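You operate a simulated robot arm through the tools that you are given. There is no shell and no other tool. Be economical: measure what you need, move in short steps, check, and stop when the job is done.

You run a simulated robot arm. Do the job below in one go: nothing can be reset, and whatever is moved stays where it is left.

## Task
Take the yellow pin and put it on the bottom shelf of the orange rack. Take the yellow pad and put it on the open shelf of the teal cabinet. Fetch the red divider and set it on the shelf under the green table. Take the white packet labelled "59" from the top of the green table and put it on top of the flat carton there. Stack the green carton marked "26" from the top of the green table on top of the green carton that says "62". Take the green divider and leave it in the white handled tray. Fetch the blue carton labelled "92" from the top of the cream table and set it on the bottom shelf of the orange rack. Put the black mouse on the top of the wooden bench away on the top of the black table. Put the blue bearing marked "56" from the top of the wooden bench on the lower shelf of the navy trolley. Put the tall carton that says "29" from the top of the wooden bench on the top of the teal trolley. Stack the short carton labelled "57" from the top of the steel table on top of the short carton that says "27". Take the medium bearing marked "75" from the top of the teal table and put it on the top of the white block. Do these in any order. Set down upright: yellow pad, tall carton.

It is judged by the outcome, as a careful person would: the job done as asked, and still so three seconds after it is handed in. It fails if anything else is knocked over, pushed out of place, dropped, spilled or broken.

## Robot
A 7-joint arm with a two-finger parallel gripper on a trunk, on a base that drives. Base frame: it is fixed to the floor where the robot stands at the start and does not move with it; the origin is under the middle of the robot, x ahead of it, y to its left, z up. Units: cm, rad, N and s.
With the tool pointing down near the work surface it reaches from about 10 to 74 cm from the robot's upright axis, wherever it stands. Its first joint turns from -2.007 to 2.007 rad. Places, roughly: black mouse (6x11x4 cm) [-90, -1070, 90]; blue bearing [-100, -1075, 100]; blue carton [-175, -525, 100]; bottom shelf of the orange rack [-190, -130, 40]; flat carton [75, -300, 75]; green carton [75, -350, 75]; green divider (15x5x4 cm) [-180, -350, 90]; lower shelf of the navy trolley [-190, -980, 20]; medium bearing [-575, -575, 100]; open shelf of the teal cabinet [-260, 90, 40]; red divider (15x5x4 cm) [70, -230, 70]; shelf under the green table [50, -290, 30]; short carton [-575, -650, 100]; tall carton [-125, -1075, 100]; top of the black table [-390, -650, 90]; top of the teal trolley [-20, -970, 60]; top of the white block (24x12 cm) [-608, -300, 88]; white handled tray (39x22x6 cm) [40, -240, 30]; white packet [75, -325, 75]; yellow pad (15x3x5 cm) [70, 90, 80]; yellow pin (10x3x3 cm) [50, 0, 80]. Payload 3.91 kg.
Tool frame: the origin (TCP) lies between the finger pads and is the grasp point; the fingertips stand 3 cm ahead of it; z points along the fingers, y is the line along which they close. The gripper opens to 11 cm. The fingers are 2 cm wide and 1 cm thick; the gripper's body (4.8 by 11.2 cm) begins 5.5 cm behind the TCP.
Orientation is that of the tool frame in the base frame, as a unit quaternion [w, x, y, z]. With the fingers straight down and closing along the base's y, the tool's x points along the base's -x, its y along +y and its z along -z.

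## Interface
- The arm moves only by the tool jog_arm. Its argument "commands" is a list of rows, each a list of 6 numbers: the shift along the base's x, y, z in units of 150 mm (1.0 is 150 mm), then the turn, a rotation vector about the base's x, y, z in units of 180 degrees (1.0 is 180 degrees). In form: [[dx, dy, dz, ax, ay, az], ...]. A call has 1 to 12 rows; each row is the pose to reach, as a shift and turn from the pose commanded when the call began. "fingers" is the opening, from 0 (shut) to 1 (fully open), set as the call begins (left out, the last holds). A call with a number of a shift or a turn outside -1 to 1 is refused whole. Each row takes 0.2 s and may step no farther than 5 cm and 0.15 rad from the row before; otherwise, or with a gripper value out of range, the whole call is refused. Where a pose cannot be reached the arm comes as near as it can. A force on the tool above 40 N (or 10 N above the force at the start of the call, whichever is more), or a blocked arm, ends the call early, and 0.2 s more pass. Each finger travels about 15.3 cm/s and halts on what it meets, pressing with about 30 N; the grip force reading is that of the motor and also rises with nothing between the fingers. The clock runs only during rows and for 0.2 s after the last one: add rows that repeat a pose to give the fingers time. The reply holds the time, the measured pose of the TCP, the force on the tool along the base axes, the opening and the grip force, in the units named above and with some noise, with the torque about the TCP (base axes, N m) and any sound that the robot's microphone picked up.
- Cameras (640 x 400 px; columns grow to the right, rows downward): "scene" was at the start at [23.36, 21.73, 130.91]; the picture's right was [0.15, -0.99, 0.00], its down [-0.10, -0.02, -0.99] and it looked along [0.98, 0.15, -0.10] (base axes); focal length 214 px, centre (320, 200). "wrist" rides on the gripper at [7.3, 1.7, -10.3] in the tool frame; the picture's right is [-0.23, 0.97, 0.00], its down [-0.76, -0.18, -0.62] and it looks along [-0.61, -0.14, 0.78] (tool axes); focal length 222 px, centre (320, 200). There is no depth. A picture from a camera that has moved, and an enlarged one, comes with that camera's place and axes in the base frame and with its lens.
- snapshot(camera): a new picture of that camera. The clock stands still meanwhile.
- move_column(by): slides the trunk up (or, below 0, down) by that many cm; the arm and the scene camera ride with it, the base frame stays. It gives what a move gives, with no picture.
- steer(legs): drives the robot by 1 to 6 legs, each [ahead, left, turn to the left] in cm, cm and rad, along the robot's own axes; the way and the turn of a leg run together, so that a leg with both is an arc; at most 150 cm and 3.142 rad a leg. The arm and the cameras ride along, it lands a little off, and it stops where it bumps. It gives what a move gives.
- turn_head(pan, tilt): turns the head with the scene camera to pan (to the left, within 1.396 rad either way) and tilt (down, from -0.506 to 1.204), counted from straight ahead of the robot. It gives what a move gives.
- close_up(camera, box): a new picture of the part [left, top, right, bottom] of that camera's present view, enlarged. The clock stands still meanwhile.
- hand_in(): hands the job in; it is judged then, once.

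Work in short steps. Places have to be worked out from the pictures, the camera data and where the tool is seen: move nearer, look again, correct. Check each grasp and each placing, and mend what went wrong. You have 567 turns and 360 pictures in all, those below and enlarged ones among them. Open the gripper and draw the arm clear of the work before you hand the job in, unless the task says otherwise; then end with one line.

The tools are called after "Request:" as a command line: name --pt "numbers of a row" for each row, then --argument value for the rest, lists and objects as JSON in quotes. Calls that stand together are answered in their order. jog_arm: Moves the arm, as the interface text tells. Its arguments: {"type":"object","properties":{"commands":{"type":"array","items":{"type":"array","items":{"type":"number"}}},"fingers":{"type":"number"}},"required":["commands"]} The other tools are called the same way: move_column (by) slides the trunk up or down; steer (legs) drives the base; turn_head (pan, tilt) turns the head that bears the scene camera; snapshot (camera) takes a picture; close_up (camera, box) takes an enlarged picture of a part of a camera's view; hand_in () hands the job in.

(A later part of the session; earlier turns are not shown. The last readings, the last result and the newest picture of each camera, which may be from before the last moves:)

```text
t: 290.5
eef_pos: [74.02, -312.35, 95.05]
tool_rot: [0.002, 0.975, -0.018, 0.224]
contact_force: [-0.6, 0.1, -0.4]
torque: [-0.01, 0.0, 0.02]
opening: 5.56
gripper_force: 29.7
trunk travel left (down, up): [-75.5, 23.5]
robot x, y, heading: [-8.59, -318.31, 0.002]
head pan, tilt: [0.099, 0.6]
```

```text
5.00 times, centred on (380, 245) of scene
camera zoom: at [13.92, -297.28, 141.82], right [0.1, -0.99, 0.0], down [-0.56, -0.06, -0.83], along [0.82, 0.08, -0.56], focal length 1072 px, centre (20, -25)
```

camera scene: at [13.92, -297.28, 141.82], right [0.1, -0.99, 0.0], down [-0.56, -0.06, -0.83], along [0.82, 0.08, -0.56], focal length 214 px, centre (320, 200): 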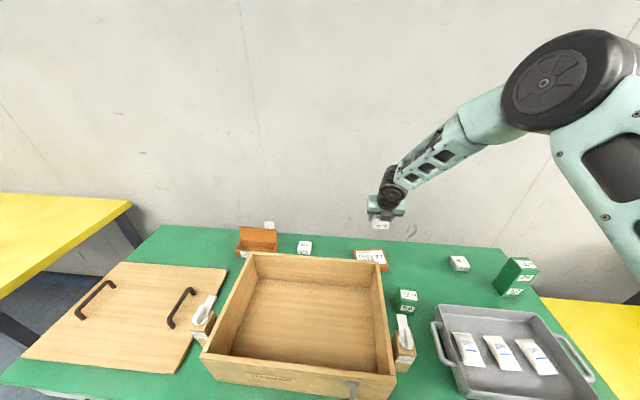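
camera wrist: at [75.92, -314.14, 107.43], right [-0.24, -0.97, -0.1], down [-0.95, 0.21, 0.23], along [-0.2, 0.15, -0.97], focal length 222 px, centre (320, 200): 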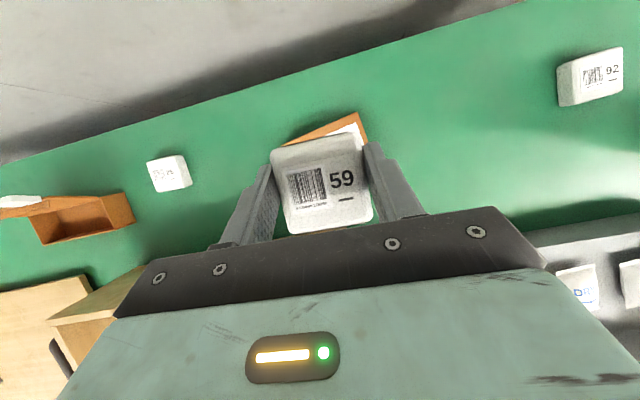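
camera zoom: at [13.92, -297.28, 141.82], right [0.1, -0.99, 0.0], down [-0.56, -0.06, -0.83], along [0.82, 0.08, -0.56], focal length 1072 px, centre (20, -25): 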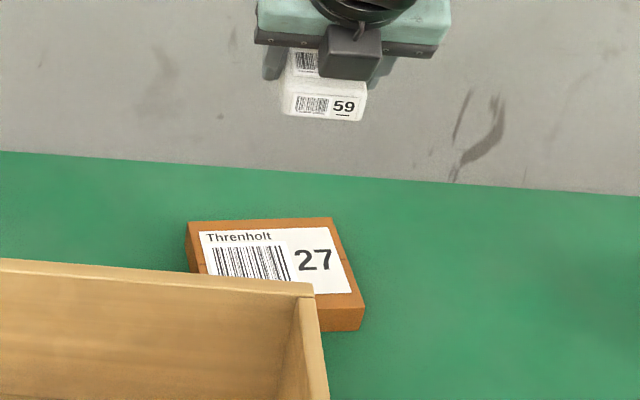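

Packet is nearly centred above the carton; shift slightly and lower.

Request:
jog_arm --pt "-0.02 0.03 -0.25 0 0 0" --pt "-0.02 0.03 -0.5 0 0 0" --pt "-0.02 0.03 -0.75 0 0 0" --pt "-0.02 0.03 -0.98 0 0 0"

Request:
close_up --camera "scene" --box '[330, 205, 430, 285]'

Request:
jog_arm --pt "0 0 -0.07 0 0 0" --pt "0 0 -0.12 0 0 0" --pt "0 0 -0.15 0 0 0" --pt "0 0 -0.18 0 0 0" --pt "0 0 -0.21 0 0 0" --pt "0 0 -0.24 0 0 0"

Request:
close_up --camera "scene" --box '[330, 205, 430, 285]'

```text
t: 291.5
eef_pos: [73.47, -312.21, 80.29]
tool_rot: [0.003, 0.974, -0.018, 0.224]
contact_force: [-0.5, 0.0, -0.2]
torque: [0.0, 0.04, 0.02]
opening: 5.55
gripper_force: 29.9
trunk travel left (down, up): [-75.5, 23.5]
robot x, y, heading: [-8.87, -318.45, 0.003]
head pan, tilt: [0.099, 0.6]
```

```text
5.00 times, centred on (380, 245) of scene
camera zoom: at [13.94, -297.3, 141.82], right [0.1, -0.99, 0.0], down [-0.56, -0.06, -0.83], along [0.82, 0.08, -0.56], focal length 1072 px, centre (20, -25)
```

zoom: 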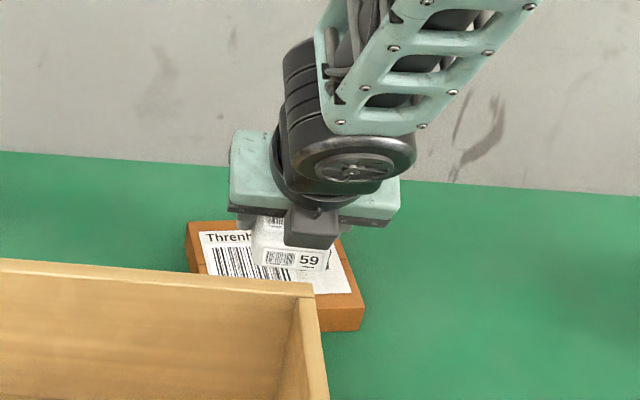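

```text
t: 292.9
eef_pos: [73.69, -311.78, 76.75]
tool_rot: [0.003, 0.975, -0.019, 0.223]
contact_force: [-0.5, -0.3, -1.4]
torque: [-0.02, 0.02, -0.01]
opening: 5.55
gripper_force: 30.1
trunk travel left (down, up): [-75.5, 23.5]
robot x, y, heading: [-8.85, -318.59, 0.006]
head pan, tilt: [0.099, 0.6]
```

```text
5.00 times, centred on (380, 245) of scene
camera zoom: at [13.96, -297.28, 141.81], right [0.1, -0.99, 0.0], down [-0.56, -0.06, -0.83], along [0.82, 0.08, -0.57], focal length 1072 px, centre (20, -25)
```

zoom: 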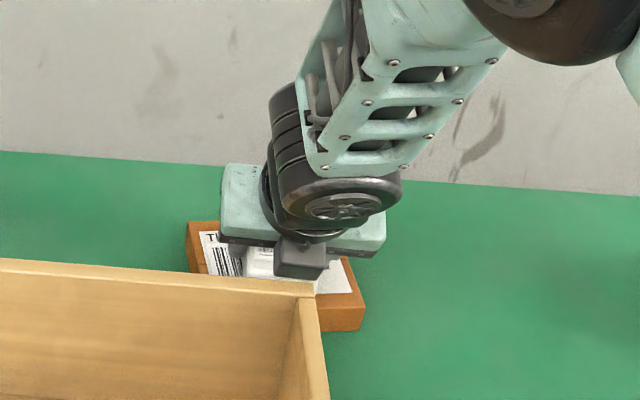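

Request:
jog_arm --pt "0 0 -0.03 0 0 0" --pt "0 0 -0.06 0 0 0" --pt "0 0 -0.09 0 0 0" --pt "0 0 -0.12 0 0 0" --pt "0 0 -0.15 0 0 0"

Request:
snapshot --camera "wrist"

```text
t: 293.8
eef_pos: [74.01, -311.84, 76.13]
tool_rot: [0.002, 0.973, -0.019, 0.23]
contact_force: [-1.4, -0.3, 17.9]
torque: [-0.24, 0.53, -0.03]
opening: 5.58
gripper_force: 30.4
trunk travel left (down, up): [-75.5, 23.5]
robot x, y, heading: [-8.9, -318.74, 0.006]
head pan, tilt: [0.099, 0.6]
stopped in row 4: the force on the tool passed its limit at 48 N (the readings are from after the stop); the commanded pose is now the measured one
```

```text
239 pictures are left
camera wrist: at [75.83, -313.66, 88.48], right [-0.24, -0.97, -0.11], down [-0.95, 0.21, 0.22], along [-0.19, 0.15, -0.97], focal length 222 px, centre (320, 200)
```

wrist: 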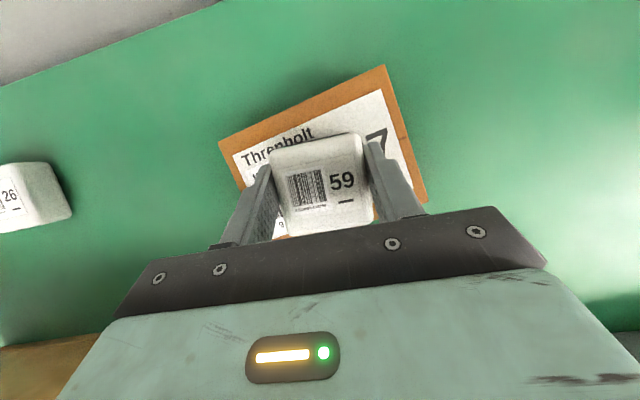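

Resting on the carton. Release and withdraw.

Request:
jog_arm --pt "0 0 0.01 0 0 0" --pt "0 0 0.01 0 0 0" --pt "0 0 0.01 0 0 0" --pt "-0.08 0 0.2 0 0 0" --pt "-0.2 0 0.5 0 0 0" --pt "-0.3 0 0.8 0 0 0" --fingers 0.75

Request:
snapshot --camera "wrist"

```text
t: 295.2
eef_pos: [69.5, -311.71, 87.87]
tool_rot: [0.002, 0.974, -0.019, 0.226]
contact_force: [0.8, 0.0, 0.3]
torque: [-0.05, 0.03, -0.04]
opening: 8.23
gripper_force: 0.1
trunk travel left (down, up): [-75.5, 23.5]
robot x, y, heading: [-9.11, -318.76, 0.002]
head pan, tilt: [0.099, 0.6]
```

```text
238 pictures are left
camera wrist: at [71.26, -313.49, 100.23], right [-0.24, -0.97, -0.1], down [-0.95, 0.21, 0.23], along [-0.2, 0.15, -0.97], focal length 222 px, centre (320, 200)
```

wrist: 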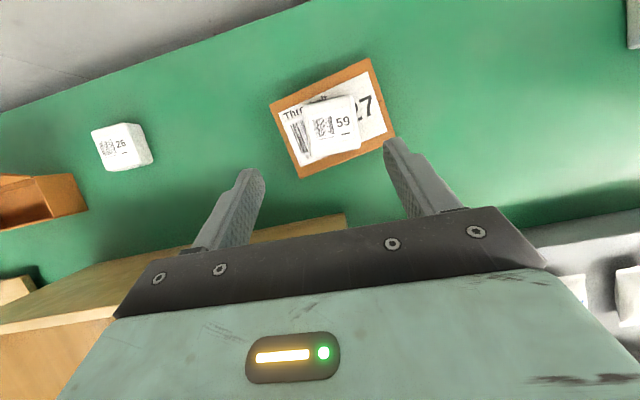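

Packet 59 is on the flat carton. Now I raise, back away and turn to look for the green divider on the west side.

Request:
jog_arm --pt "-0.1 0 0.3 0 0 0" --pt "-0.3 0 0.55 0 0 0" --pt "-0.5 0 0.75 0 0 0" --pt "-0.7 0 0.95 0 0 0"

Request:
steer --legs '[[-45, 0, 0], [0, 0, 1.57]]'

Request:
turn_head --pan 1.3 --tilt 0.4

Request:
snapshot --camera "scene"

```text
t: 296.2
eef_pos: [58.82, -311.79, 102.08]
tool_rot: [0.002, 0.974, -0.018, 0.227]
contact_force: [0.2, -0.3, 0.5]
torque: [-0.01, -0.01, 0.04]
opening: 8.25
gripper_force: 0.0
trunk travel left (down, up): [-75.5, 23.5]
robot x, y, heading: [-8.79, -318.5, 0.002]
head pan, tilt: [0.099, 0.6]
```

```text
t: 302.7
eef_pos: [-60.32, -250.68, 102.04]
tool_rot: [-0.158, 0.705, 0.672, 0.163]
contact_force: [0.0, 0.1, 0.3]
torque: [-0.01, -0.01, 0.0]
opening: 8.25
gripper_force: 0.1
trunk travel left (down, up): [-75.5, 23.5]
robot x, y, heading: [-54.34, -318.67, 1.561]
head pan, tilt: [0.099, 0.6]
```

```text
t: 304.1
eef_pos: [-60.35, -250.64, 101.95]
tool_rot: [-0.158, 0.705, 0.672, 0.163]
contact_force: [-0.7, 0.4, 0.0]
torque: [0.04, -0.04, -0.03]
opening: 8.27
gripper_force: 0.1
trunk travel left (down, up): [-75.5, 23.5]
robot x, y, heading: [-54.4, -318.12, 1.565]
head pan, tilt: [1.3, 0.4]
```

```text
237 pictures are left
camera scene: at [-83.35, -301.86, 143.63], right [0.27, 0.96, 0.0], down [0.37, -0.11, -0.92], along [-0.89, 0.25, -0.39], focal length 214 px, centre (320, 200)
```

scene: 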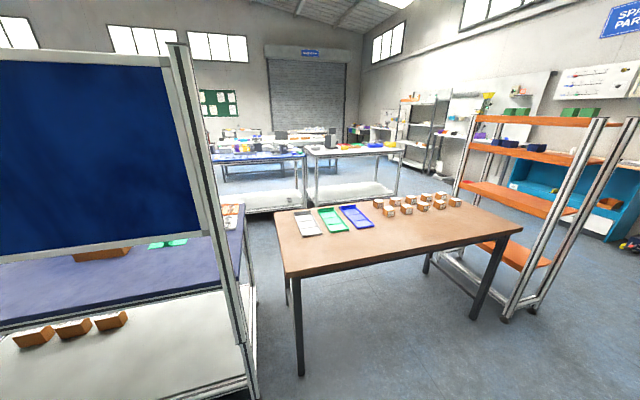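

A bench with a navy panel is to the left; the green divider seems on its purple-blue top. I'll turn further left to view it.

Request:
steer --legs '[[0, 0, 1.0]]'

Request:
turn_head --pan 0.9 --tilt 0.35

Request:
snapshot --camera "scene"

```text
t: 307.0
eef_pos: [-114.06, -285.92, 101.99]
tool_rot: [-0.215, 0.304, 0.926, 0.07]
contact_force: [0.8, -0.9, -0.4]
torque: [-0.02, 0.01, 0.0]
opening: 8.26
gripper_force: 0.1
trunk travel left (down, up): [-75.5, 23.5]
robot x, y, heading: [-54.0, -318.76, 2.545]
head pan, tilt: [1.3, 0.4]
```

```text
t: 307.9
eef_pos: [-114.04, -285.99, 102.13]
tool_rot: [-0.216, 0.305, 0.925, 0.07]
contact_force: [0.2, 0.1, 0.3]
torque: [-0.01, -0.01, 0.01]
opening: 8.26
gripper_force: 0.0
trunk travel left (down, up): [-75.5, 23.5]
robot x, y, heading: [-53.82, -318.52, 2.549]
head pan, tilt: [0.901, 0.351]
```

```text
236 pictures are left
camera scene: at [-86.18, -330.54, 144.08], right [-0.3, 0.95, 0.0], down [0.33, 0.1, -0.94], along [-0.9, -0.28, -0.34], focal length 214 px, centre (320, 200)
```

scene: 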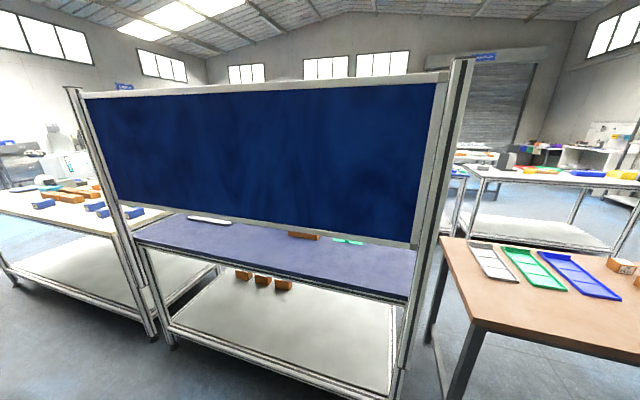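

Request:
close_up --camera "scene" --box '[180, 200, 440, 300]'

```text
2.46 times, centred on (310, 250) of scene
camera zoom: at [-86.18, -330.54, 144.08], right [-0.3, 0.95, 0.0], down [0.33, 0.1, -0.94], along [-0.9, -0.28, -0.34], focal length 528 px, centre (345, 77)
```

zoom: 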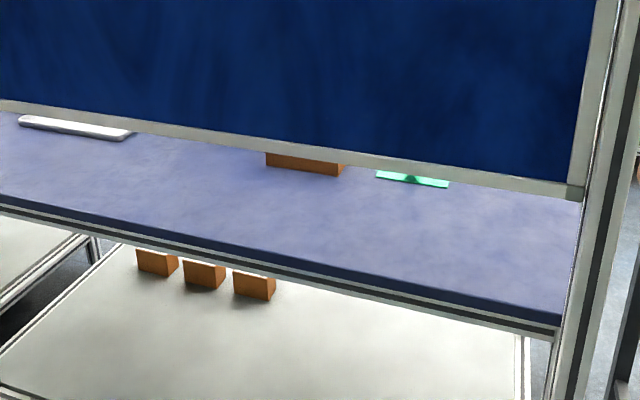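

The divider is on the bench at about (-176, -345), but a panel screens the east side; I'll go round by the north to the west aisle (x≈-290).

Request:
steer --legs '[[0, 0, -0.978], [145, 0, 0], [140, 0, 0], [0, 118, 0], [0, 118, 0]]'

Request:
turn_head --pan 1.39 --tilt 0.3

Request:
snapshot --camera "scene"

```text
t: 335.1
eef_pos: [-308.08, 17.47, 102.03]
tool_rot: [-0.163, 0.681, 0.697, 0.157]
contact_force: [0.0, 0.1, -0.2]
torque: [0.0, 0.0, 0.02]
opening: 8.26
gripper_force: 0.0
trunk travel left (down, up): [-75.5, 23.5]
robot x, y, heading: [-297.25, -49.99, 1.635]
head pan, tilt: [0.901, 0.351]
```

```text
t: 336.1
eef_pos: [-308.03, 17.33, 102.0]
tool_rot: [-0.163, 0.681, 0.696, 0.157]
contact_force: [-0.2, -0.3, 0.4]
torque: [0.02, 0.0, 0.01]
opening: 8.25
gripper_force: 0.1
trunk travel left (down, up): [-75.5, 23.5]
robot x, y, heading: [-297.6, -49.8, 1.627]
head pan, tilt: [1.389, 0.3]
```

```text
234 pictures are left
camera scene: at [-327.78, -36.06, 144.56], right [0.12, 0.99, 0.0], down [0.29, -0.04, -0.96], along [-0.95, 0.11, -0.3], focal length 214 px, centre (320, 200)
```

scene: 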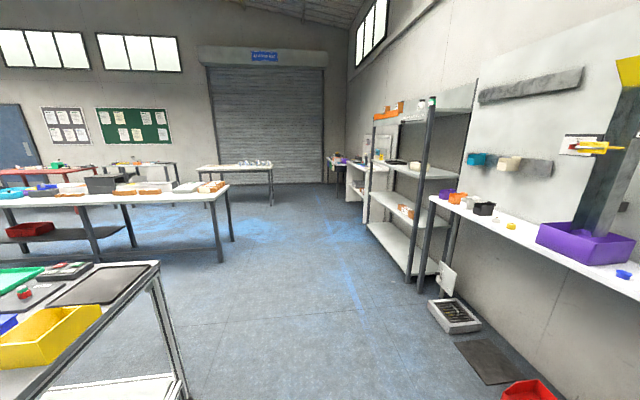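

To see the aisle southward I'll turn to face south here (clear radius).

Request:
steer --legs '[[0, 20, 0], [0, 0, 3.08]]'

Request:
turn_head --pan 0.2 --tilt 0.45

Request:
snapshot --camera "scene"

```text
t: 344.9
eef_pos: [-309.97, -119.01, 101.89]
tool_rot: [-0.162, -0.677, 0.701, -0.159]
contact_force: [0.0, 1.0, 0.6]
torque: [-0.04, 0.03, -0.01]
opening: 8.26
gripper_force: 0.0
trunk travel left (down, up): [-75.5, 23.5]
robot x, y, heading: [-317.02, -51.02, -1.567]
head pan, tilt: [1.389, 0.3]
```

```text
t: 346.3
eef_pos: [-310.06, -119.05, 102.07]
tool_rot: [-0.162, -0.676, 0.701, -0.158]
contact_force: [-0.8, -0.1, -0.6]
torque: [-0.01, 0.01, -0.01]
opening: 8.25
gripper_force: 0.0
trunk travel left (down, up): [-75.5, 23.5]
robot x, y, heading: [-316.93, -51.32, -1.566]
head pan, tilt: [0.201, 0.45]
```

```text
233 pictures are left
camera scene: at [-294.42, -74.38, 143.17], right [-0.98, -0.21, 0.0], down [-0.09, 0.43, -0.9], along [0.18, -0.88, -0.44], focal length 214 px, centre (320, 200)
```

scene: 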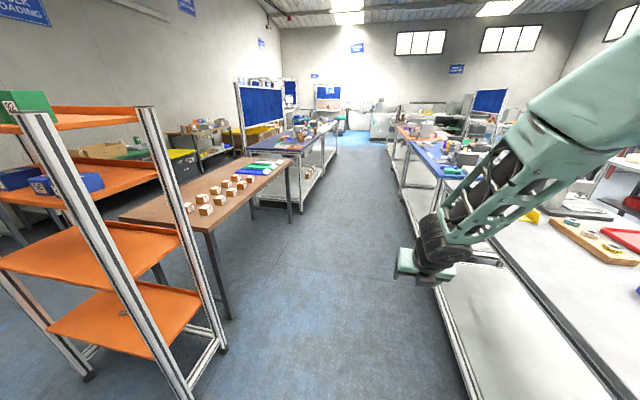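

The aisle is clear (x≈-214..-359). I'll drive down it to y≈-335 and turn to face east toward the bench.

Request:
steer --legs '[[20, 24, 0], [130, 0, 0], [130, 0, 0]]'

Request:
turn_head --pan 0.7 --tilt 0.5

Request:
snapshot --camera "scene"

```text
t: 360.7
eef_pos: [-283.06, -400.27, 102.04]
tool_rot: [-0.161, -0.679, 0.698, -0.16]
contact_force: [-0.1, 0.3, 0.5]
torque: [0.0, 0.0, 0.02]
opening: 8.23
gripper_force: 0.0
trunk travel left (down, up): [-75.5, 23.5]
robot x, y, heading: [-290.31, -332.46, -1.558]
head pan, tilt: [0.201, 0.45]
```

```text
t: 361.6
eef_pos: [-283.06, -400.44, 102.12]
tool_rot: [-0.162, -0.678, 0.699, -0.159]
contact_force: [-0.2, -0.1, 0.3]
torque: [0.0, -0.01, -0.05]
opening: 8.25
gripper_force: 0.0
trunk travel left (down, up): [-75.5, 23.5]
robot x, y, heading: [-290.53, -332.65, -1.565]
head pan, tilt: [0.7, 0.499]
```

```text
232 pictures are left
camera scene: at [-263.88, -353.61, 142.72], right [-0.76, -0.65, 0.0], down [-0.31, 0.36, -0.88], along [0.57, -0.67, -0.48], focal length 214 px, centre (320, 200)
```

scene: 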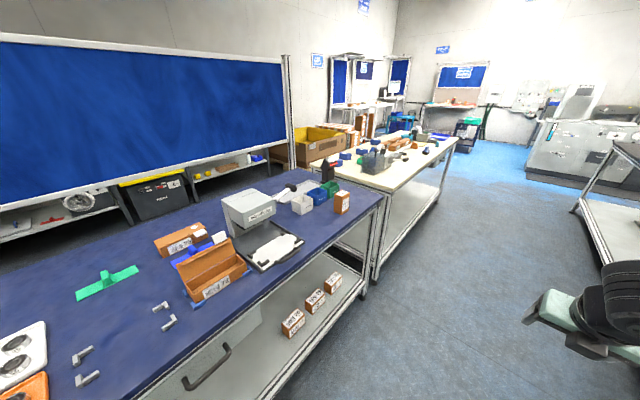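

The green divider is at about (-184, -346.5) lying along y, bench west edge x≈-224. I'll position, turn to face east and approach.

Request:
steer --legs '[[19, 0, 0], [0, 0, 1.565], [22, 0, 0]]'

Request:
snapshot --camera "wrist"

Request:
turn_head --pan 0.0 --tilt 0.7

Request:
snapshot --camera "scene"

```text
t: 368.3
eef_pos: [-200.43, -344.25, 102.04]
tool_rot: [0.003, 0.974, -0.016, 0.227]
contact_force: [0.3, -0.2, -0.6]
torque: [0.01, 0.03, -0.03]
opening: 8.24
gripper_force: 0.0
trunk travel left (down, up): [-75.5, 23.5]
robot x, y, heading: [-268.02, -351.45, 0.008]
head pan, tilt: [0.7, 0.499]
```

```text
231 pictures are left
camera wrist: at [-198.64, -346.1, 114.33], right [-0.23, -0.97, -0.1], down [-0.95, 0.21, 0.22], along [-0.19, 0.15, -0.97], focal length 222 px, centre (320, 200)
```

wrist: 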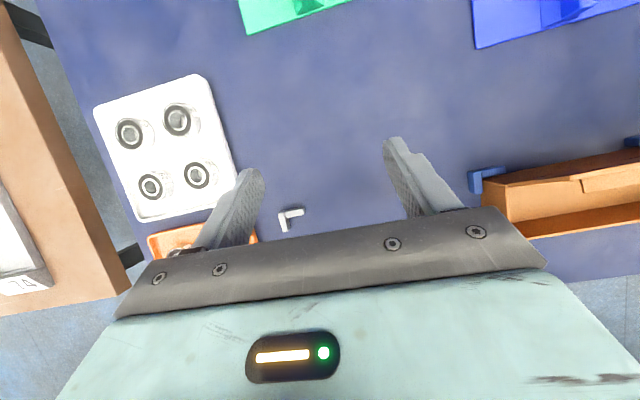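

```text
t: 369.4
eef_pos: [-200.39, -344.21, 102.0]
tool_rot: [0.001, 0.974, -0.016, 0.226]
contact_force: [-0.5, 0.1, -0.2]
torque: [0.0, -0.03, -0.01]
opening: 8.26
gripper_force: 0.1
trunk travel left (down, up): [-75.5, 23.5]
robot x, y, heading: [-268.82, -351.68, 0.009]
head pan, tilt: [0.0, 0.7]
```

```text
230 pictures are left
camera scene: at [-245.71, -330.9, 140.95], right [0.01, -1.0, 0.0], down [-0.64, -0.01, -0.77], along [0.77, 0.01, -0.64], focal length 214 px, centre (320, 200)
```

scene: 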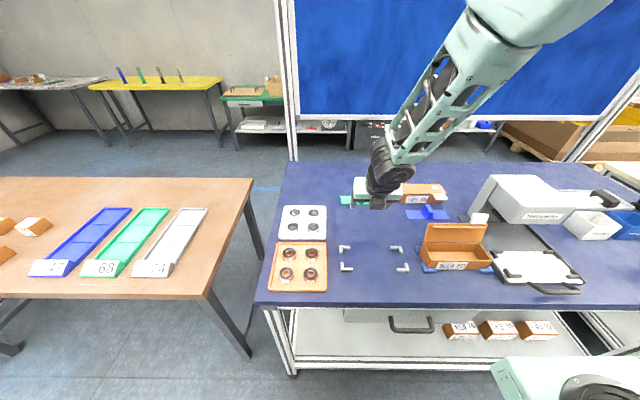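

Request:
jog_arm --pt "0.25 0 -0.1 0 0 0" --pt "0.5 0 -0.2 0 0 0" --fingers 0.55

Request:
snapshot --camera "wrist"

```text
t: 370.0
eef_pos: [-192.99, -344.4, 98.86]
tool_rot: [0.002, 0.974, -0.016, 0.226]
contact_force: [-0.7, 0.9, 0.2]
torque: [-0.02, 0.0, 0.0]
opening: 6.05
gripper_force: 0.0
trunk travel left (down, up): [-75.5, 23.5]
robot x, y, heading: [-268.26, -351.21, 0.004]
head pan, tilt: [0.0, 0.7]
```

```text
229 pictures are left
camera wrist: at [-191.15, -346.19, 111.27], right [-0.23, -0.97, -0.1], down [-0.95, 0.21, 0.22], along [-0.19, 0.15, -0.97], focal length 222 px, centre (320, 200)
```

wrist: 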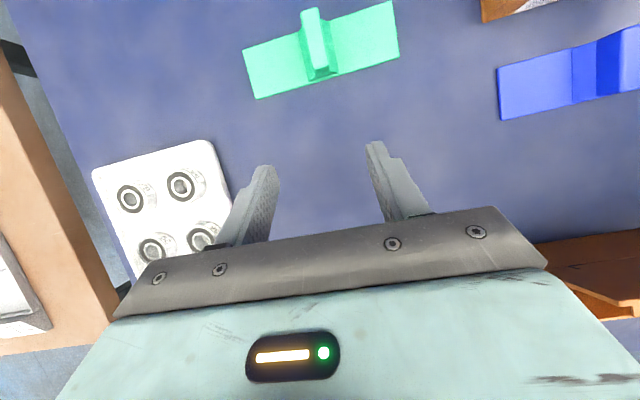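

The divider's centre is ≈(-181.7, -346), nearly aligned. Move to pre-grasp and check.

Request:
jog_arm --pt "0.2 -0.04 -0.05 0 0 0.015" --pt "0.4 -0.08 -0.1 0 0 0.03" --pt "0.56 -0.105 -0.13 0 0 0.03"

Request:
snapshot --camera "wrist"

```text
t: 370.8
eef_pos: [-184.61, -345.79, 97.01]
tool_rot: [-0.008, 0.973, 0.03, 0.227]
contact_force: [-0.1, 0.3, 1.0]
torque: [-0.06, 0.01, -0.04]
opening: 6.06
gripper_force: 0.1
trunk travel left (down, up): [-75.5, 23.5]
robot x, y, heading: [-268.6, -351.57, 0.009]
head pan, tilt: [0.0, 0.7]
```

```text
228 pictures are left
camera wrist: at [-182.63, -347.45, 109.36], right [-0.14, -0.98, -0.1], down [-0.97, 0.12, 0.22], along [-0.21, 0.13, -0.97], focal length 222 px, centre (320, 200)
```

wrist: 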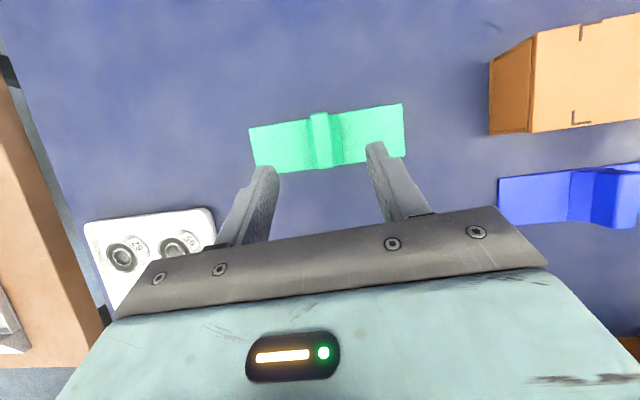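

Good alignment. Descend onto the fin.

Request:
jog_arm --pt "0.08 -0.005 -0.16 0 0 0" --pt "0.16 -0.01 -0.32 0 0 0" --pt "0.2 -0.01 -0.38 0 0 0" --pt "0.2 -0.01 -0.41 0 0 0" --pt "0.2 -0.01 -0.44 0 0 0" --pt "0.2 -0.01 -0.47 0 0 0"

Request:
snapshot --camera "wrist"

```text
t: 372.2
eef_pos: [-181.46, -345.92, 90.48]
tool_rot: [-0.01, 0.973, 0.03, 0.23]
contact_force: [-6.5, -2.5, 30.1]
torque: [-0.55, 0.03, -0.13]
opening: 6.06
gripper_force: 0.1
trunk travel left (down, up): [-75.5, 23.5]
robot x, y, heading: [-268.36, -351.57, 0.008]
head pan, tilt: [0.0, 0.7]
```

```text
227 pictures are left
camera wrist: at [-179.56, -347.74, 102.79], right [-0.14, -0.98, -0.11], down [-0.97, 0.12, 0.22], along [-0.2, 0.13, -0.97], focal length 222 px, centre (320, 200)
```

wrist: 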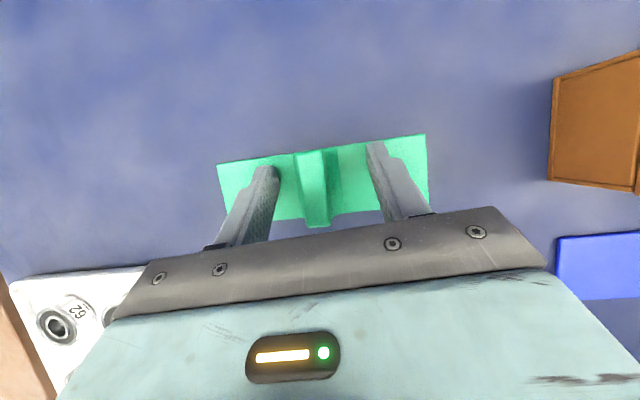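

Fingertips touch the plate. Close, then lift.

Request:
jog_arm --pt "0 0 0.01 0 0 0" --pt "0 0 0.01 0 0 0" --pt "0 0 0.01 0 0 0" --fingers 0

Request:
jog_arm --pt "0 0 0.1 0 0 0" --pt "0 0 0.35 0 0 0" --pt "-0.1 0 0.6 0 0 0" --pt "-0.3 0 0.8 0 0 0"

Request:
snapshot --camera "wrist"

```text
t: 373.0
eef_pos: [-181.43, -345.77, 90.55]
tool_rot: [-0.01, 0.973, 0.029, 0.23]
contact_force: [6.1, 6.8, 32.8]
torque: [0.21, -0.44, 0.08]
opening: 2.94
gripper_force: 29.9
trunk travel left (down, up): [-75.5, 23.5]
robot x, y, heading: [-268.26, -351.2, 0.011]
head pan, tilt: [0.0, 0.7]
```

```text
t: 374.0
eef_pos: [-186.01, -345.99, 101.87]
tool_rot: [-0.008, 0.974, 0.03, 0.226]
contact_force: [0.4, -0.7, -0.9]
torque: [0.02, 0.03, -0.04]
opening: 1.47
gripper_force: 30.2
trunk travel left (down, up): [-75.5, 23.5]
robot x, y, heading: [-268.38, -351.61, 0.009]
head pan, tilt: [0.0, 0.7]
```

```text
226 pictures are left
camera wrist: at [-183.99, -347.62, 114.25], right [-0.14, -0.98, -0.1], down [-0.97, 0.12, 0.23], along [-0.21, 0.13, -0.97], focal length 222 px, centre (320, 200)
```

wrist: 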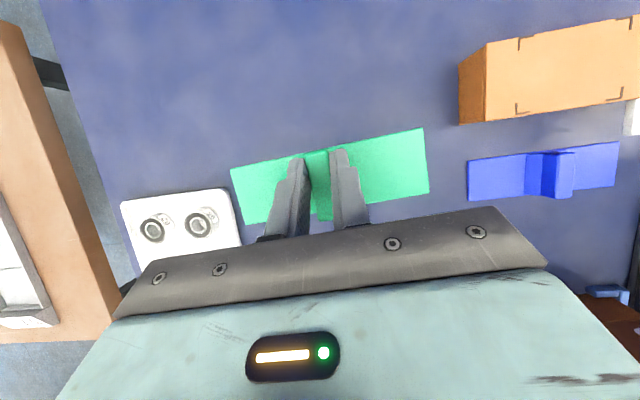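

Held like the red one. Retract a bit, back off, and return via the north to the green table with the tray.

Request:
jog_arm --pt "-0.3 0 0.05 0 0 0" --pt "-0.6 0 0.1 0 0 0" --pt "-0.9 0 0.1 0 0 0"

Request:
steer --legs '[[-22, 0, 0], [0, 0, 1.565], [150, 0, 0], [145, 0, 0]]'

Request:
steer --legs '[[0, -118, 0], [0, -108, 0], [0, 0, -1.57], [0, -90, 0], [0, -90, 0]]'

Request:
snapshot --camera "wrist"

```text
t: 374.8
eef_pos: [-199.53, -346.0, 103.52]
tool_rot: [-0.008, 0.974, 0.029, 0.226]
contact_force: [-0.1, -0.1, -1.2]
torque: [0.0, 0.02, 0.01]
opening: 1.49
gripper_force: 29.3
trunk travel left (down, up): [-75.5, 23.5]
robot x, y, heading: [-268.49, -351.37, 0.011]
head pan, tilt: [0.0, 0.7]
```

```text
t: 394.0
eef_pos: [-283.38, 9.38, 103.49]
tool_rot: [-0.162, 0.685, 0.692, 0.159]
contact_force: [-0.1, 0.9, -0.1]
torque: [0.0, 0.03, -0.01]
opening: 1.49
gripper_force: 30.3
trunk travel left (down, up): [-75.5, 23.5]
robot x, y, heading: [-281.5, -59.49, 1.525]
head pan, tilt: [0.0, 0.7]
```

```text
t: 417.4
eef_pos: [4.46, -248.58, 103.53]
tool_rot: [-0.005, 0.974, 0.012, 0.226]
contact_force: [-0.1, -1.2, 0.3]
torque: [-0.01, -0.01, 0.02]
opening: 1.47
gripper_force: 29.7
trunk travel left (down, up): [-75.5, 23.5]
robot x, y, heading: [-64.53, -251.28, -0.024]
head pan, tilt: [0.0, 0.7]
```

```text
225 pictures are left
camera wrist: at [6.45, -250.3, 115.84], right [-0.18, -0.98, -0.1], down [-0.96, 0.15, 0.22], along [-0.2, 0.14, -0.97], focal length 222 px, centre (320, 200)
```

wrist: 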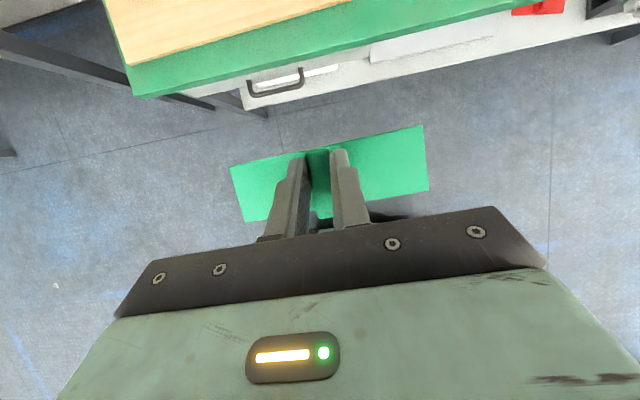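

Now tilt the tool forward 0.5 rad more and raise, then lower the trunk to shelf level, as with the red one.

Request:
steer --legs '[[-6, 0, 0.024]]'

Request:
jog_arm --pt "-0.05 0 0.2 0 -0.04 0" --pt "-0.1 0 0.4 0 -0.08 0" --pt "-0.15 0 0.6 0 -0.12 0" --pt "-0.2 0 0.8 0 -0.16 0"

Request:
move_column --by -40

Request:
move_column --by -34

Request:
turn_head --pan 0.05 --tilt 0.4

Request:
snapshot --camera "scene"

```text
t: 418.4
eef_pos: [-1.76, -246.87, 103.52]
tool_rot: [-0.007, 0.974, 0.022, 0.226]
contact_force: [-0.6, -0.2, -0.6]
torque: [0.02, 0.03, -0.02]
opening: 1.46
gripper_force: 30.1
trunk travel left (down, up): [-75.5, 23.5]
robot x, y, heading: [-70.54, -251.09, -0.005]
head pan, tilt: [0.0, 0.7]
```

```text
t: 419.4
eef_pos: [-4.83, -246.94, 115.6]
tool_rot: [-0.001, 0.886, 0.024, 0.462]
contact_force: [0.6, -0.7, -0.4]
torque: [0.02, 0.0, 0.01]
opening: 1.47
gripper_force: 30.1
trunk travel left (down, up): [-75.5, 23.5]
robot x, y, heading: [-70.67, -251.42, -0.005]
head pan, tilt: [0.0, 0.7]
```

```text
t: 423.2
eef_pos: [-4.8, -247.1, 75.54]
tool_rot: [0.0, 0.887, 0.024, 0.462]
contact_force: [-0.2, 1.1, 0.0]
torque: [0.02, 0.02, 0.0]
opening: 1.49
gripper_force: 29.5
trunk travel left (down, up): [-35.5, 63.5]
robot x, y, heading: [-70.65, -250.87, -0.007]
head pan, tilt: [0.0, 0.7]
```

```text
t: 426.6
eef_pos: [-4.83, -246.93, 41.59]
tool_rot: [0.0, 0.886, 0.024, 0.462]
contact_force: [0.9, 0.6, -0.1]
torque: [0.0, 0.03, 0.0]
opening: 1.49
gripper_force: 30.4
trunk travel left (down, up): [-1.5, 97.5]
robot x, y, heading: [-70.35, -251.15, -0.006]
head pan, tilt: [0.0, 0.7]
```

```text
t: 427.4
eef_pos: [-4.75, -247.04, 41.56]
tool_rot: [0.0, 0.886, 0.024, 0.463]
contact_force: [-0.2, -0.5, -0.2]
torque: [0.0, 0.06, 0.03]
opening: 1.48
gripper_force: 30.0
trunk travel left (down, up): [-1.5, 97.5]
robot x, y, heading: [-70.28, -251.4, 0.001]
head pan, tilt: [0.051, 0.4]
```

```text
224 pictures are left
camera scene: at [-46.86, -230.6, 69.62], right [0.05, -1.0, 0.0], down [-0.39, -0.02, -0.92], along [0.92, 0.04, -0.39], focal length 214 px, centre (320, 200)
```

scene: 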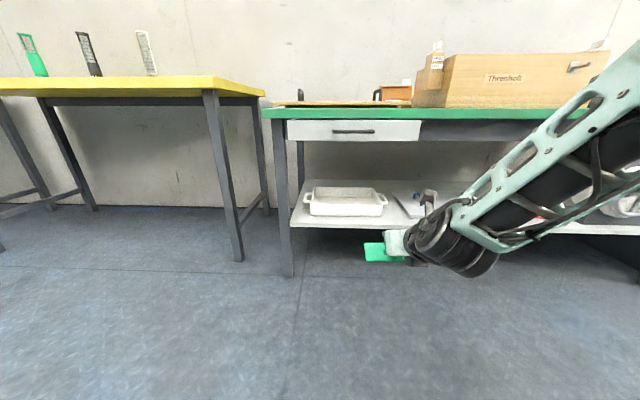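

The tray body spans y≈-224..-252, x≈30..52, and the drawer above ends at z≈61. I'll tilt the tool further (≈1.2 rad) to keep the wrist low, and align with the tray.

Request:
jog_arm --pt "0 0 0.05 0 -0.04 0" --pt "0 0 0.1 0 -0.08 0"

Request:
steer --legs '[[14, 9, 0]]'

Request:
snapshot --camera "scene"

Request:
snapshot --camera "wrist"

```text
t: 428.0
eef_pos: [-4.67, -246.96, 43.09]
tool_rot: [0.003, 0.821, 0.023, 0.57]
contact_force: [0.7, 0.6, 0.1]
torque: [0.0, 0.0, 0.0]
opening: 1.46
gripper_force: 30.6
trunk travel left (down, up): [-1.5, 97.5]
robot x, y, heading: [-70.44, -251.31, -0.008]
head pan, tilt: [0.051, 0.4]
```

```text
t: 429.4
eef_pos: [9.27, -238.11, 43.08]
tool_rot: [0.002, 0.822, 0.024, 0.569]
contact_force: [0.2, -0.5, 0.0]
torque: [0.0, 0.02, 0.01]
opening: 1.47
gripper_force: 30.3
trunk travel left (down, up): [-1.5, 97.5]
robot x, y, heading: [-56.64, -242.21, -0.002]
head pan, tilt: [0.051, 0.4]
```

```text
223 pictures are left
camera scene: at [-32.82, -221.7, 69.63], right [0.05, -1.0, 0.0], down [-0.39, -0.02, -0.92], along [0.92, 0.04, -0.39], focal length 214 px, centre (320, 200)
```

scene: 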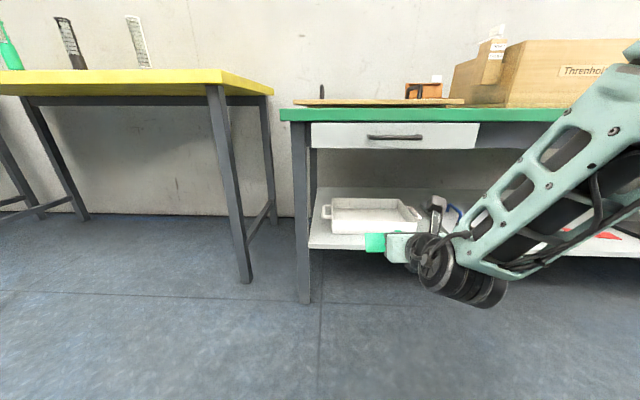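

```text
222 pictures are left
camera wrist: at [2.15, -239.74, 53.42], right [-0.04, -0.98, -0.18], down [-0.86, 0.13, -0.5], along [0.51, 0.14, -0.85], focal length 222 px, centre (320, 200)
```

wrist: 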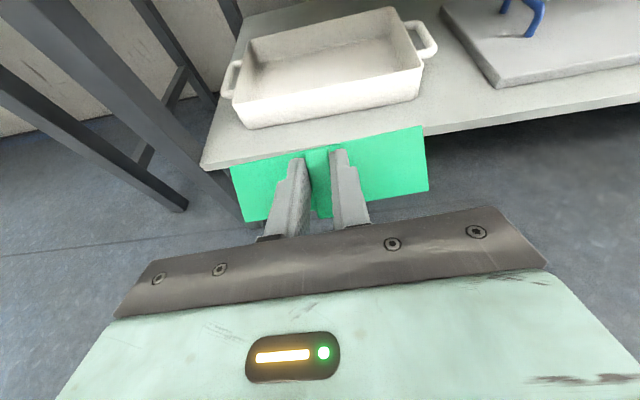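

Tray centre y≈-238, front rim x≈29, rim z≈37. I'll raise 2 cm and drive in 15 cm, then check clearances.

Request:
jog_arm --pt "0 0 0.13 0 0 0"

Request:
steer --legs '[[15, 0, 0]]'

Request:
snapshot --camera "scene"

Request:
snapshot --camera "wrist"

```text
t: 429.8
eef_pos: [9.32, -238.17, 45.07]
tool_rot: [0.002, 0.822, 0.025, 0.569]
contact_force: [0.1, -0.6, 0.3]
torque: [0.03, 0.01, -0.02]
opening: 1.48
gripper_force: 29.4
trunk travel left (down, up): [-1.5, 97.5]
robot x, y, heading: [-56.48, -242.51, -0.001]
head pan, tilt: [0.051, 0.4]
```

```text
t: 431.2
eef_pos: [24.38, -238.23, 44.98]
tool_rot: [0.002, 0.822, 0.024, 0.57]
contact_force: [-0.7, -0.6, -0.2]
torque: [-0.01, 0.02, -0.02]
opening: 1.48
gripper_force: 30.4
trunk travel left (down, up): [-1.5, 97.5]
robot x, y, heading: [-41.14, -242.51, -0.007]
head pan, tilt: [0.051, 0.4]
```

```text
221 pictures are left
camera scene: at [-17.74, -221.82, 69.63], right [0.04, -1.0, 0.0], down [-0.39, -0.02, -0.92], along [0.92, 0.04, -0.39], focal length 214 px, centre (320, 200)
```

scene: 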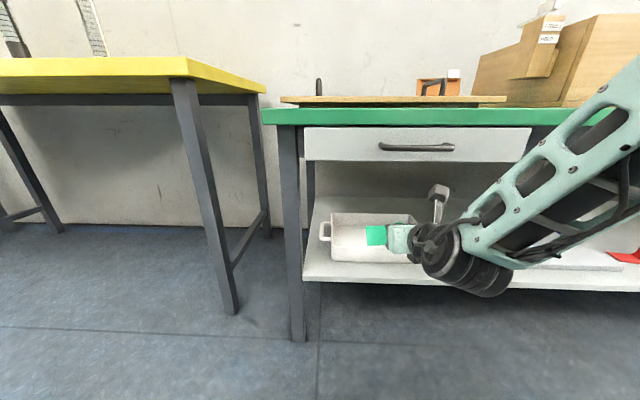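

```text
220 pictures are left
camera wrist: at [17.26, -240.01, 55.33], right [-0.04, -0.98, -0.18], down [-0.86, 0.13, -0.5], along [0.51, 0.13, -0.85], focal length 222 px, centre (320, 200)
```

wrist: 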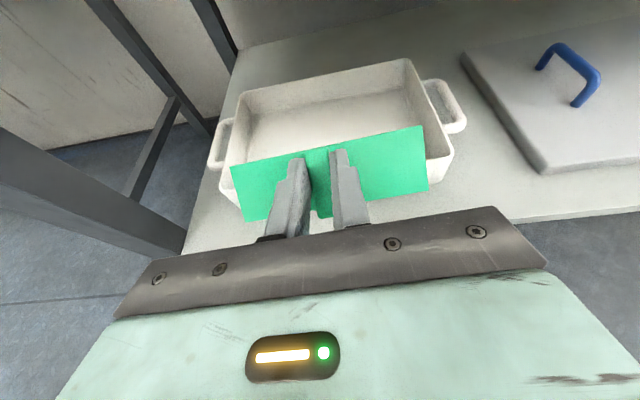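

The camera housing top (~58) will pass just beneath the drawer bottom (~60.5). I'll lower 0.8 cm and go in 12 cm more.

Request:
jog_arm --pt "0 0 -0.055 0 0 0"

Request:
steer --legs '[[12, 0, 0]]'

Request:
snapshot --camera "scene"

Request:
snapshot --camera "wrist"

```text
t: 431.6
eef_pos: [24.41, -238.28, 44.26]
tool_rot: [0.002, 0.822, 0.024, 0.57]
contact_force: [0.6, 0.1, -1.1]
torque: [0.03, 0.01, 0.0]
opening: 1.49
gripper_force: 29.7
trunk travel left (down, up): [-1.5, 97.5]
robot x, y, heading: [-41.66, -242.51, -0.006]
head pan, tilt: [0.051, 0.4]
```

```text
t: 432.8
eef_pos: [36.33, -238.43, 44.19]
tool_rot: [0.003, 0.822, 0.023, 0.569]
contact_force: [-0.1, -0.7, -0.1]
torque: [-0.04, 0.0, -0.03]
opening: 1.47
gripper_force: 30.6
trunk travel left (down, up): [-1.5, 97.5]
robot x, y, heading: [-29.26, -242.39, -0.008]
head pan, tilt: [0.051, 0.4]
```

```text
219 pictures are left
camera scene: at [-5.7, -221.95, 69.63], right [0.04, -1.0, 0.0], down [-0.39, -0.02, -0.92], along [0.92, 0.04, -0.39], focal length 214 px, centre (320, 200)
```

scene: 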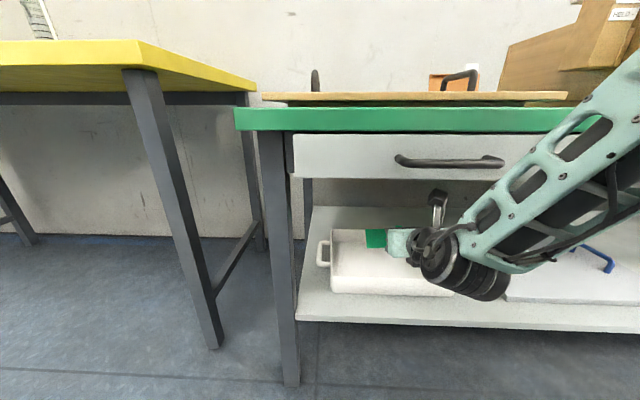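

```text
218 pictures are left
camera wrist: at [29.26, -240.17, 54.55], right [-0.05, -0.98, -0.18], down [-0.86, 0.13, -0.5], along [0.51, 0.13, -0.85], focal length 222 px, centre (320, 200)
```

wrist: 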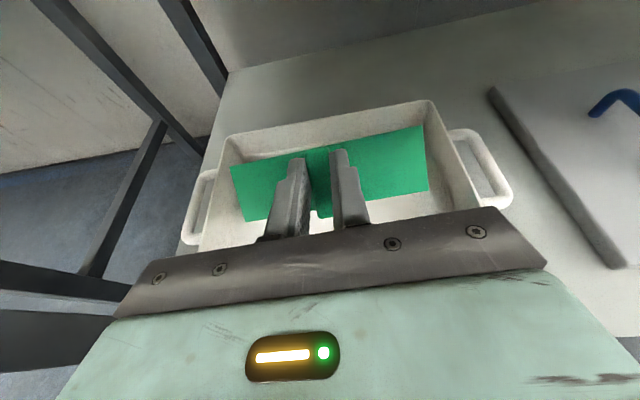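

The divider is inside the tray outline. Lower until near the floor (hand must stay above the front rim).

Request:
jog_arm --pt "0 0 -0.1 0 0 0" --pt "0 0 -0.2 0 0 0" --pt "0 0 -0.26 0 0 0" --pt "0 0 -0.32 0 0 0" --pt "0 0 -0.37 0 0 0" --pt "0 0 -0.41 0 0 0"

Request:
snapshot --camera "wrist"

Request:
close_up --camera "scene" --box '[300, 160, 540, 310]'

```text
t: 434.2
eef_pos: [36.38, -238.41, 37.94]
tool_rot: [0.003, 0.822, 0.023, 0.569]
contact_force: [-0.6, 0.6, 0.6]
torque: [0.03, 0.01, 0.01]
opening: 1.47
gripper_force: 30.1
trunk travel left (down, up): [-1.5, 97.5]
robot x, y, heading: [-29.69, -242.55, -0.007]
head pan, tilt: [0.051, 0.4]
```

```text
217 pictures are left
camera wrist: at [29.29, -240.14, 48.32], right [-0.05, -0.98, -0.18], down [-0.86, 0.13, -0.5], along [0.51, 0.13, -0.85], focal length 222 px, centre (320, 200)
```

wrist: 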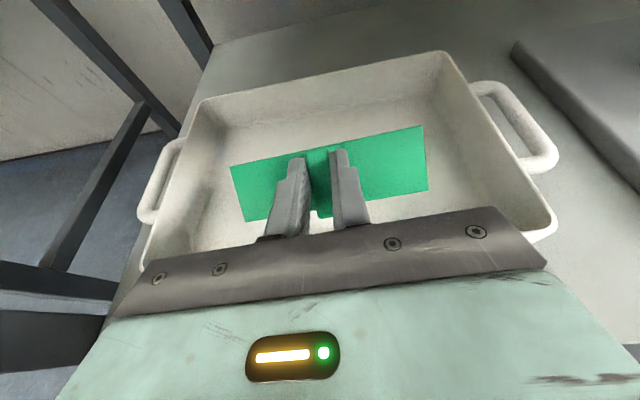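

```text
2.67 times, centred on (420, 235) of scene
camera zoom: at [-5.7, -221.95, 69.63], right [0.04, -1.0, 0.0], down [-0.39, -0.02, -0.92], along [0.92, 0.04, -0.39], focal length 572 px, centre (53, 107)
```

zoom: 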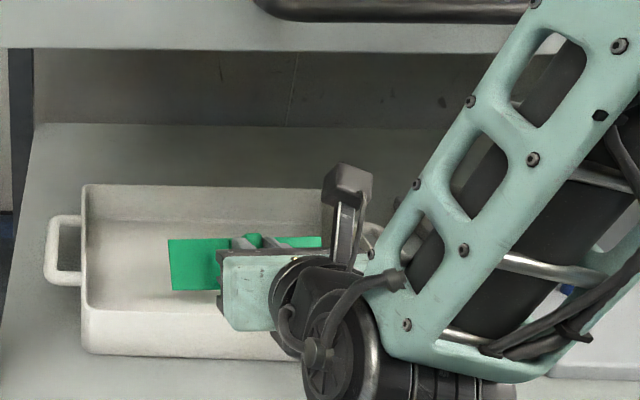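

It's well inside the tray. Lower a little more with contact watch, then release.

Request:
jog_arm --pt "0 0 -0.03 0 0 0" --pt "0 0 -0.06 0 0 0" --pt "0 0 -0.09 0 0 0"

Request:
jog_arm --pt "0 0 0 0 0 0" --pt "0 0 0 0 0 0" --pt "0 0 0 0 0 0" --fingers 0.45

Request:
jog_arm --pt "-0.05 0 0.2 0 0 0" --pt "-0.1 0 0.4 0 0 0"

Request:
snapshot --camera "wrist"

```text
t: 435.0
eef_pos: [36.38, -238.5, 36.6]
tool_rot: [0.003, 0.822, 0.023, 0.57]
contact_force: [0.0, 0.0, 0.0]
torque: [0.01, 0.0, -0.03]
opening: 1.47
gripper_force: 30.0
trunk travel left (down, up): [-1.5, 97.5]
robot x, y, heading: [-29.33, -242.43, -0.013]
head pan, tilt: [0.051, 0.4]
```

```text
t: 435.8
eef_pos: [36.45, -238.53, 36.7]
tool_rot: [0.003, 0.822, 0.023, 0.569]
contact_force: [0.1, 0.2, -0.2]
torque: [-0.01, -0.01, 0.0]
opening: 4.94
gripper_force: 0.1
trunk travel left (down, up): [-1.5, 97.5]
robot x, y, heading: [-29.11, -242.74, -0.009]
head pan, tilt: [0.051, 0.4]
```

```text
t: 436.4
eef_pos: [34.83, -238.46, 42.83]
tool_rot: [0.002, 0.822, 0.023, 0.569]
contact_force: [-0.4, 0.6, 0.3]
torque: [0.02, 0.02, 0.0]
opening: 4.94
gripper_force: 0.1
trunk travel left (down, up): [-1.5, 97.5]
robot x, y, heading: [-29.24, -242.88, -0.003]
head pan, tilt: [0.051, 0.4]
```

```text
215 pictures are left
camera wrist: at [27.72, -240.11, 53.15], right [-0.05, -0.98, -0.18], down [-0.86, 0.13, -0.5], along [0.51, 0.13, -0.85], focal length 222 px, centre (320, 200)
```

wrist: 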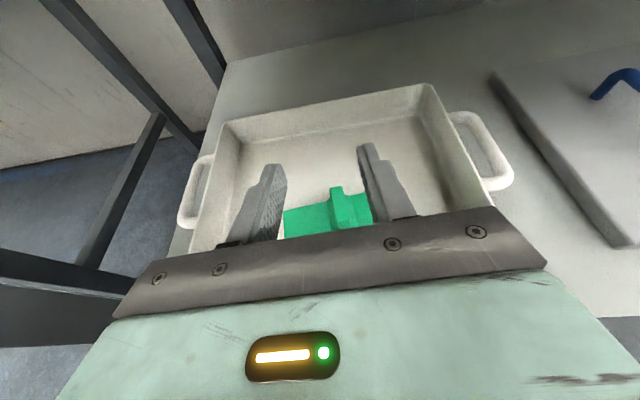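

Released inside the tray. Back out and verify.

Request:
steer --legs '[[-40, 0, 0]]'

Request:
snapshot --camera "scene"

Request:
move_column --by 40

Request:
move_column --by 34

```text
t: 439.0
eef_pos: [-6.11, -238.06, 42.69]
tool_rot: [0.001, 0.821, 0.025, 0.57]
contact_force: [1.1, 0.3, -0.3]
torque: [-0.03, 0.0, -0.01]
opening: 4.98
gripper_force: 0.0
trunk travel left (down, up): [-1.5, 97.5]
robot x, y, heading: [-70.19, -242.39, -0.005]
head pan, tilt: [0.051, 0.4]
```

```text
214 pictures are left
camera scene: at [-46.57, -221.62, 69.63], right [0.04, -1.0, 0.0], down [-0.39, -0.02, -0.92], along [0.92, 0.04, -0.39], focal length 214 px, centre (320, 200)
```

scene: 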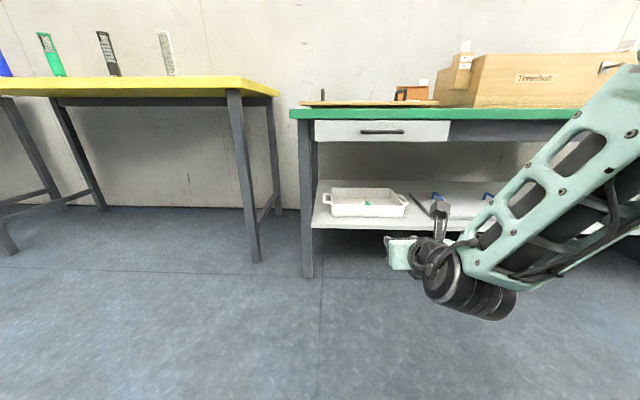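

```text
t: 442.8
eef_pos: [-5.97, -238.04, 82.72]
tool_rot: [0.002, 0.822, 0.024, 0.569]
contact_force: [-0.5, -0.5, 0.3]
torque: [0.01, 0.0, 0.01]
opening: 4.95
gripper_force: 0.1
trunk travel left (down, up): [-41.5, 57.5]
robot x, y, heading: [-70.26, -242.41, -0.012]
head pan, tilt: [0.051, 0.4]
```

```text
t: 446.1
eef_pos: [-5.94, -238.21, 116.81]
tool_rot: [0.002, 0.822, 0.024, 0.57]
contact_force: [-0.9, 0.0, 0.0]
torque: [0.01, 0.01, -0.02]
opening: 4.97
gripper_force: 0.1
trunk travel left (down, up): [-75.5, 23.5]
robot x, y, heading: [-70.56, -242.16, -0.007]
head pan, tilt: [0.051, 0.4]
```

The divider sits in the tray. Next: blue carton 92. I'll go round the north end and down the west aisle, keeping the robot facing east.

Request:
steer --legs '[[0, 150, 0], [0, 42, 0], [-115, 0, 0], [-115, 0, 0]]'

Request:
steer --legs '[[0, -150, 0], [0, -150, 0], [0, -110, 0]]'

Request:
turn_head --pan -0.3 --tilt 0.5

Request:
snapshot --camera "scene"

```text
t: 466.7
eef_pos: [-235.75, -45.76, 116.79]
tool_rot: [-0.009, 0.821, 0.04, 0.569]
contact_force: [0.3, 0.5, 0.1]
torque: [-0.01, -0.03, 0.05]
opening: 4.93
gripper_force: 0.0
trunk travel left (down, up): [-75.5, 23.5]
robot x, y, heading: [-299.61, -52.23, 0.032]
head pan, tilt: [0.051, 0.4]
```

```text
t: 486.6
eef_pos: [-217.3, -456.58, 116.86]
tool_rot: [-0.018, 0.82, 0.054, 0.569]
contact_force: [-0.1, -0.1, -0.8]
torque: [0.01, -0.01, 0.03]
opening: 4.95
gripper_force: 0.0
trunk travel left (down, up): [-75.5, 23.5]
robot x, y, heading: [-280.88, -465.79, 0.068]
head pan, tilt: [0.051, 0.4]
```

```text
t: 487.4
eef_pos: [-217.36, -456.73, 116.77]
tool_rot: [-0.018, 0.82, 0.054, 0.569]
contact_force: [0.0, -0.8, 0.5]
torque: [-0.02, 0.02, 0.04]
opening: 4.95
gripper_force: 0.1
trunk travel left (down, up): [-75.5, 23.5]
robot x, y, heading: [-280.83, -465.61, 0.069]
head pan, tilt: [-0.3, 0.499]
```

```text
213 pictures are left
camera scene: at [-259.3, -446.36, 142.72], right [-0.23, -0.97, 0.0], down [-0.47, 0.11, -0.88], along [0.85, -0.2, -0.48], focal length 214 px, centre (320, 200)
```

scene: 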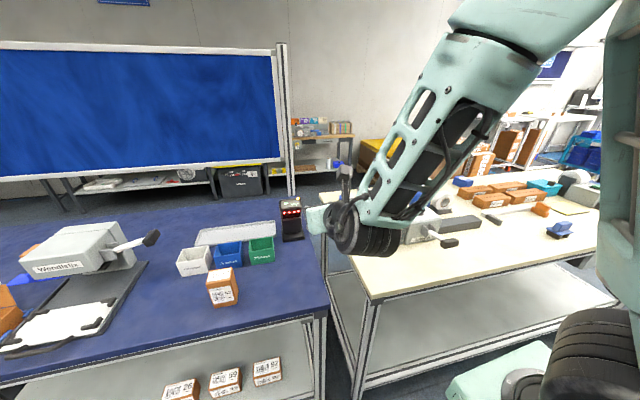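

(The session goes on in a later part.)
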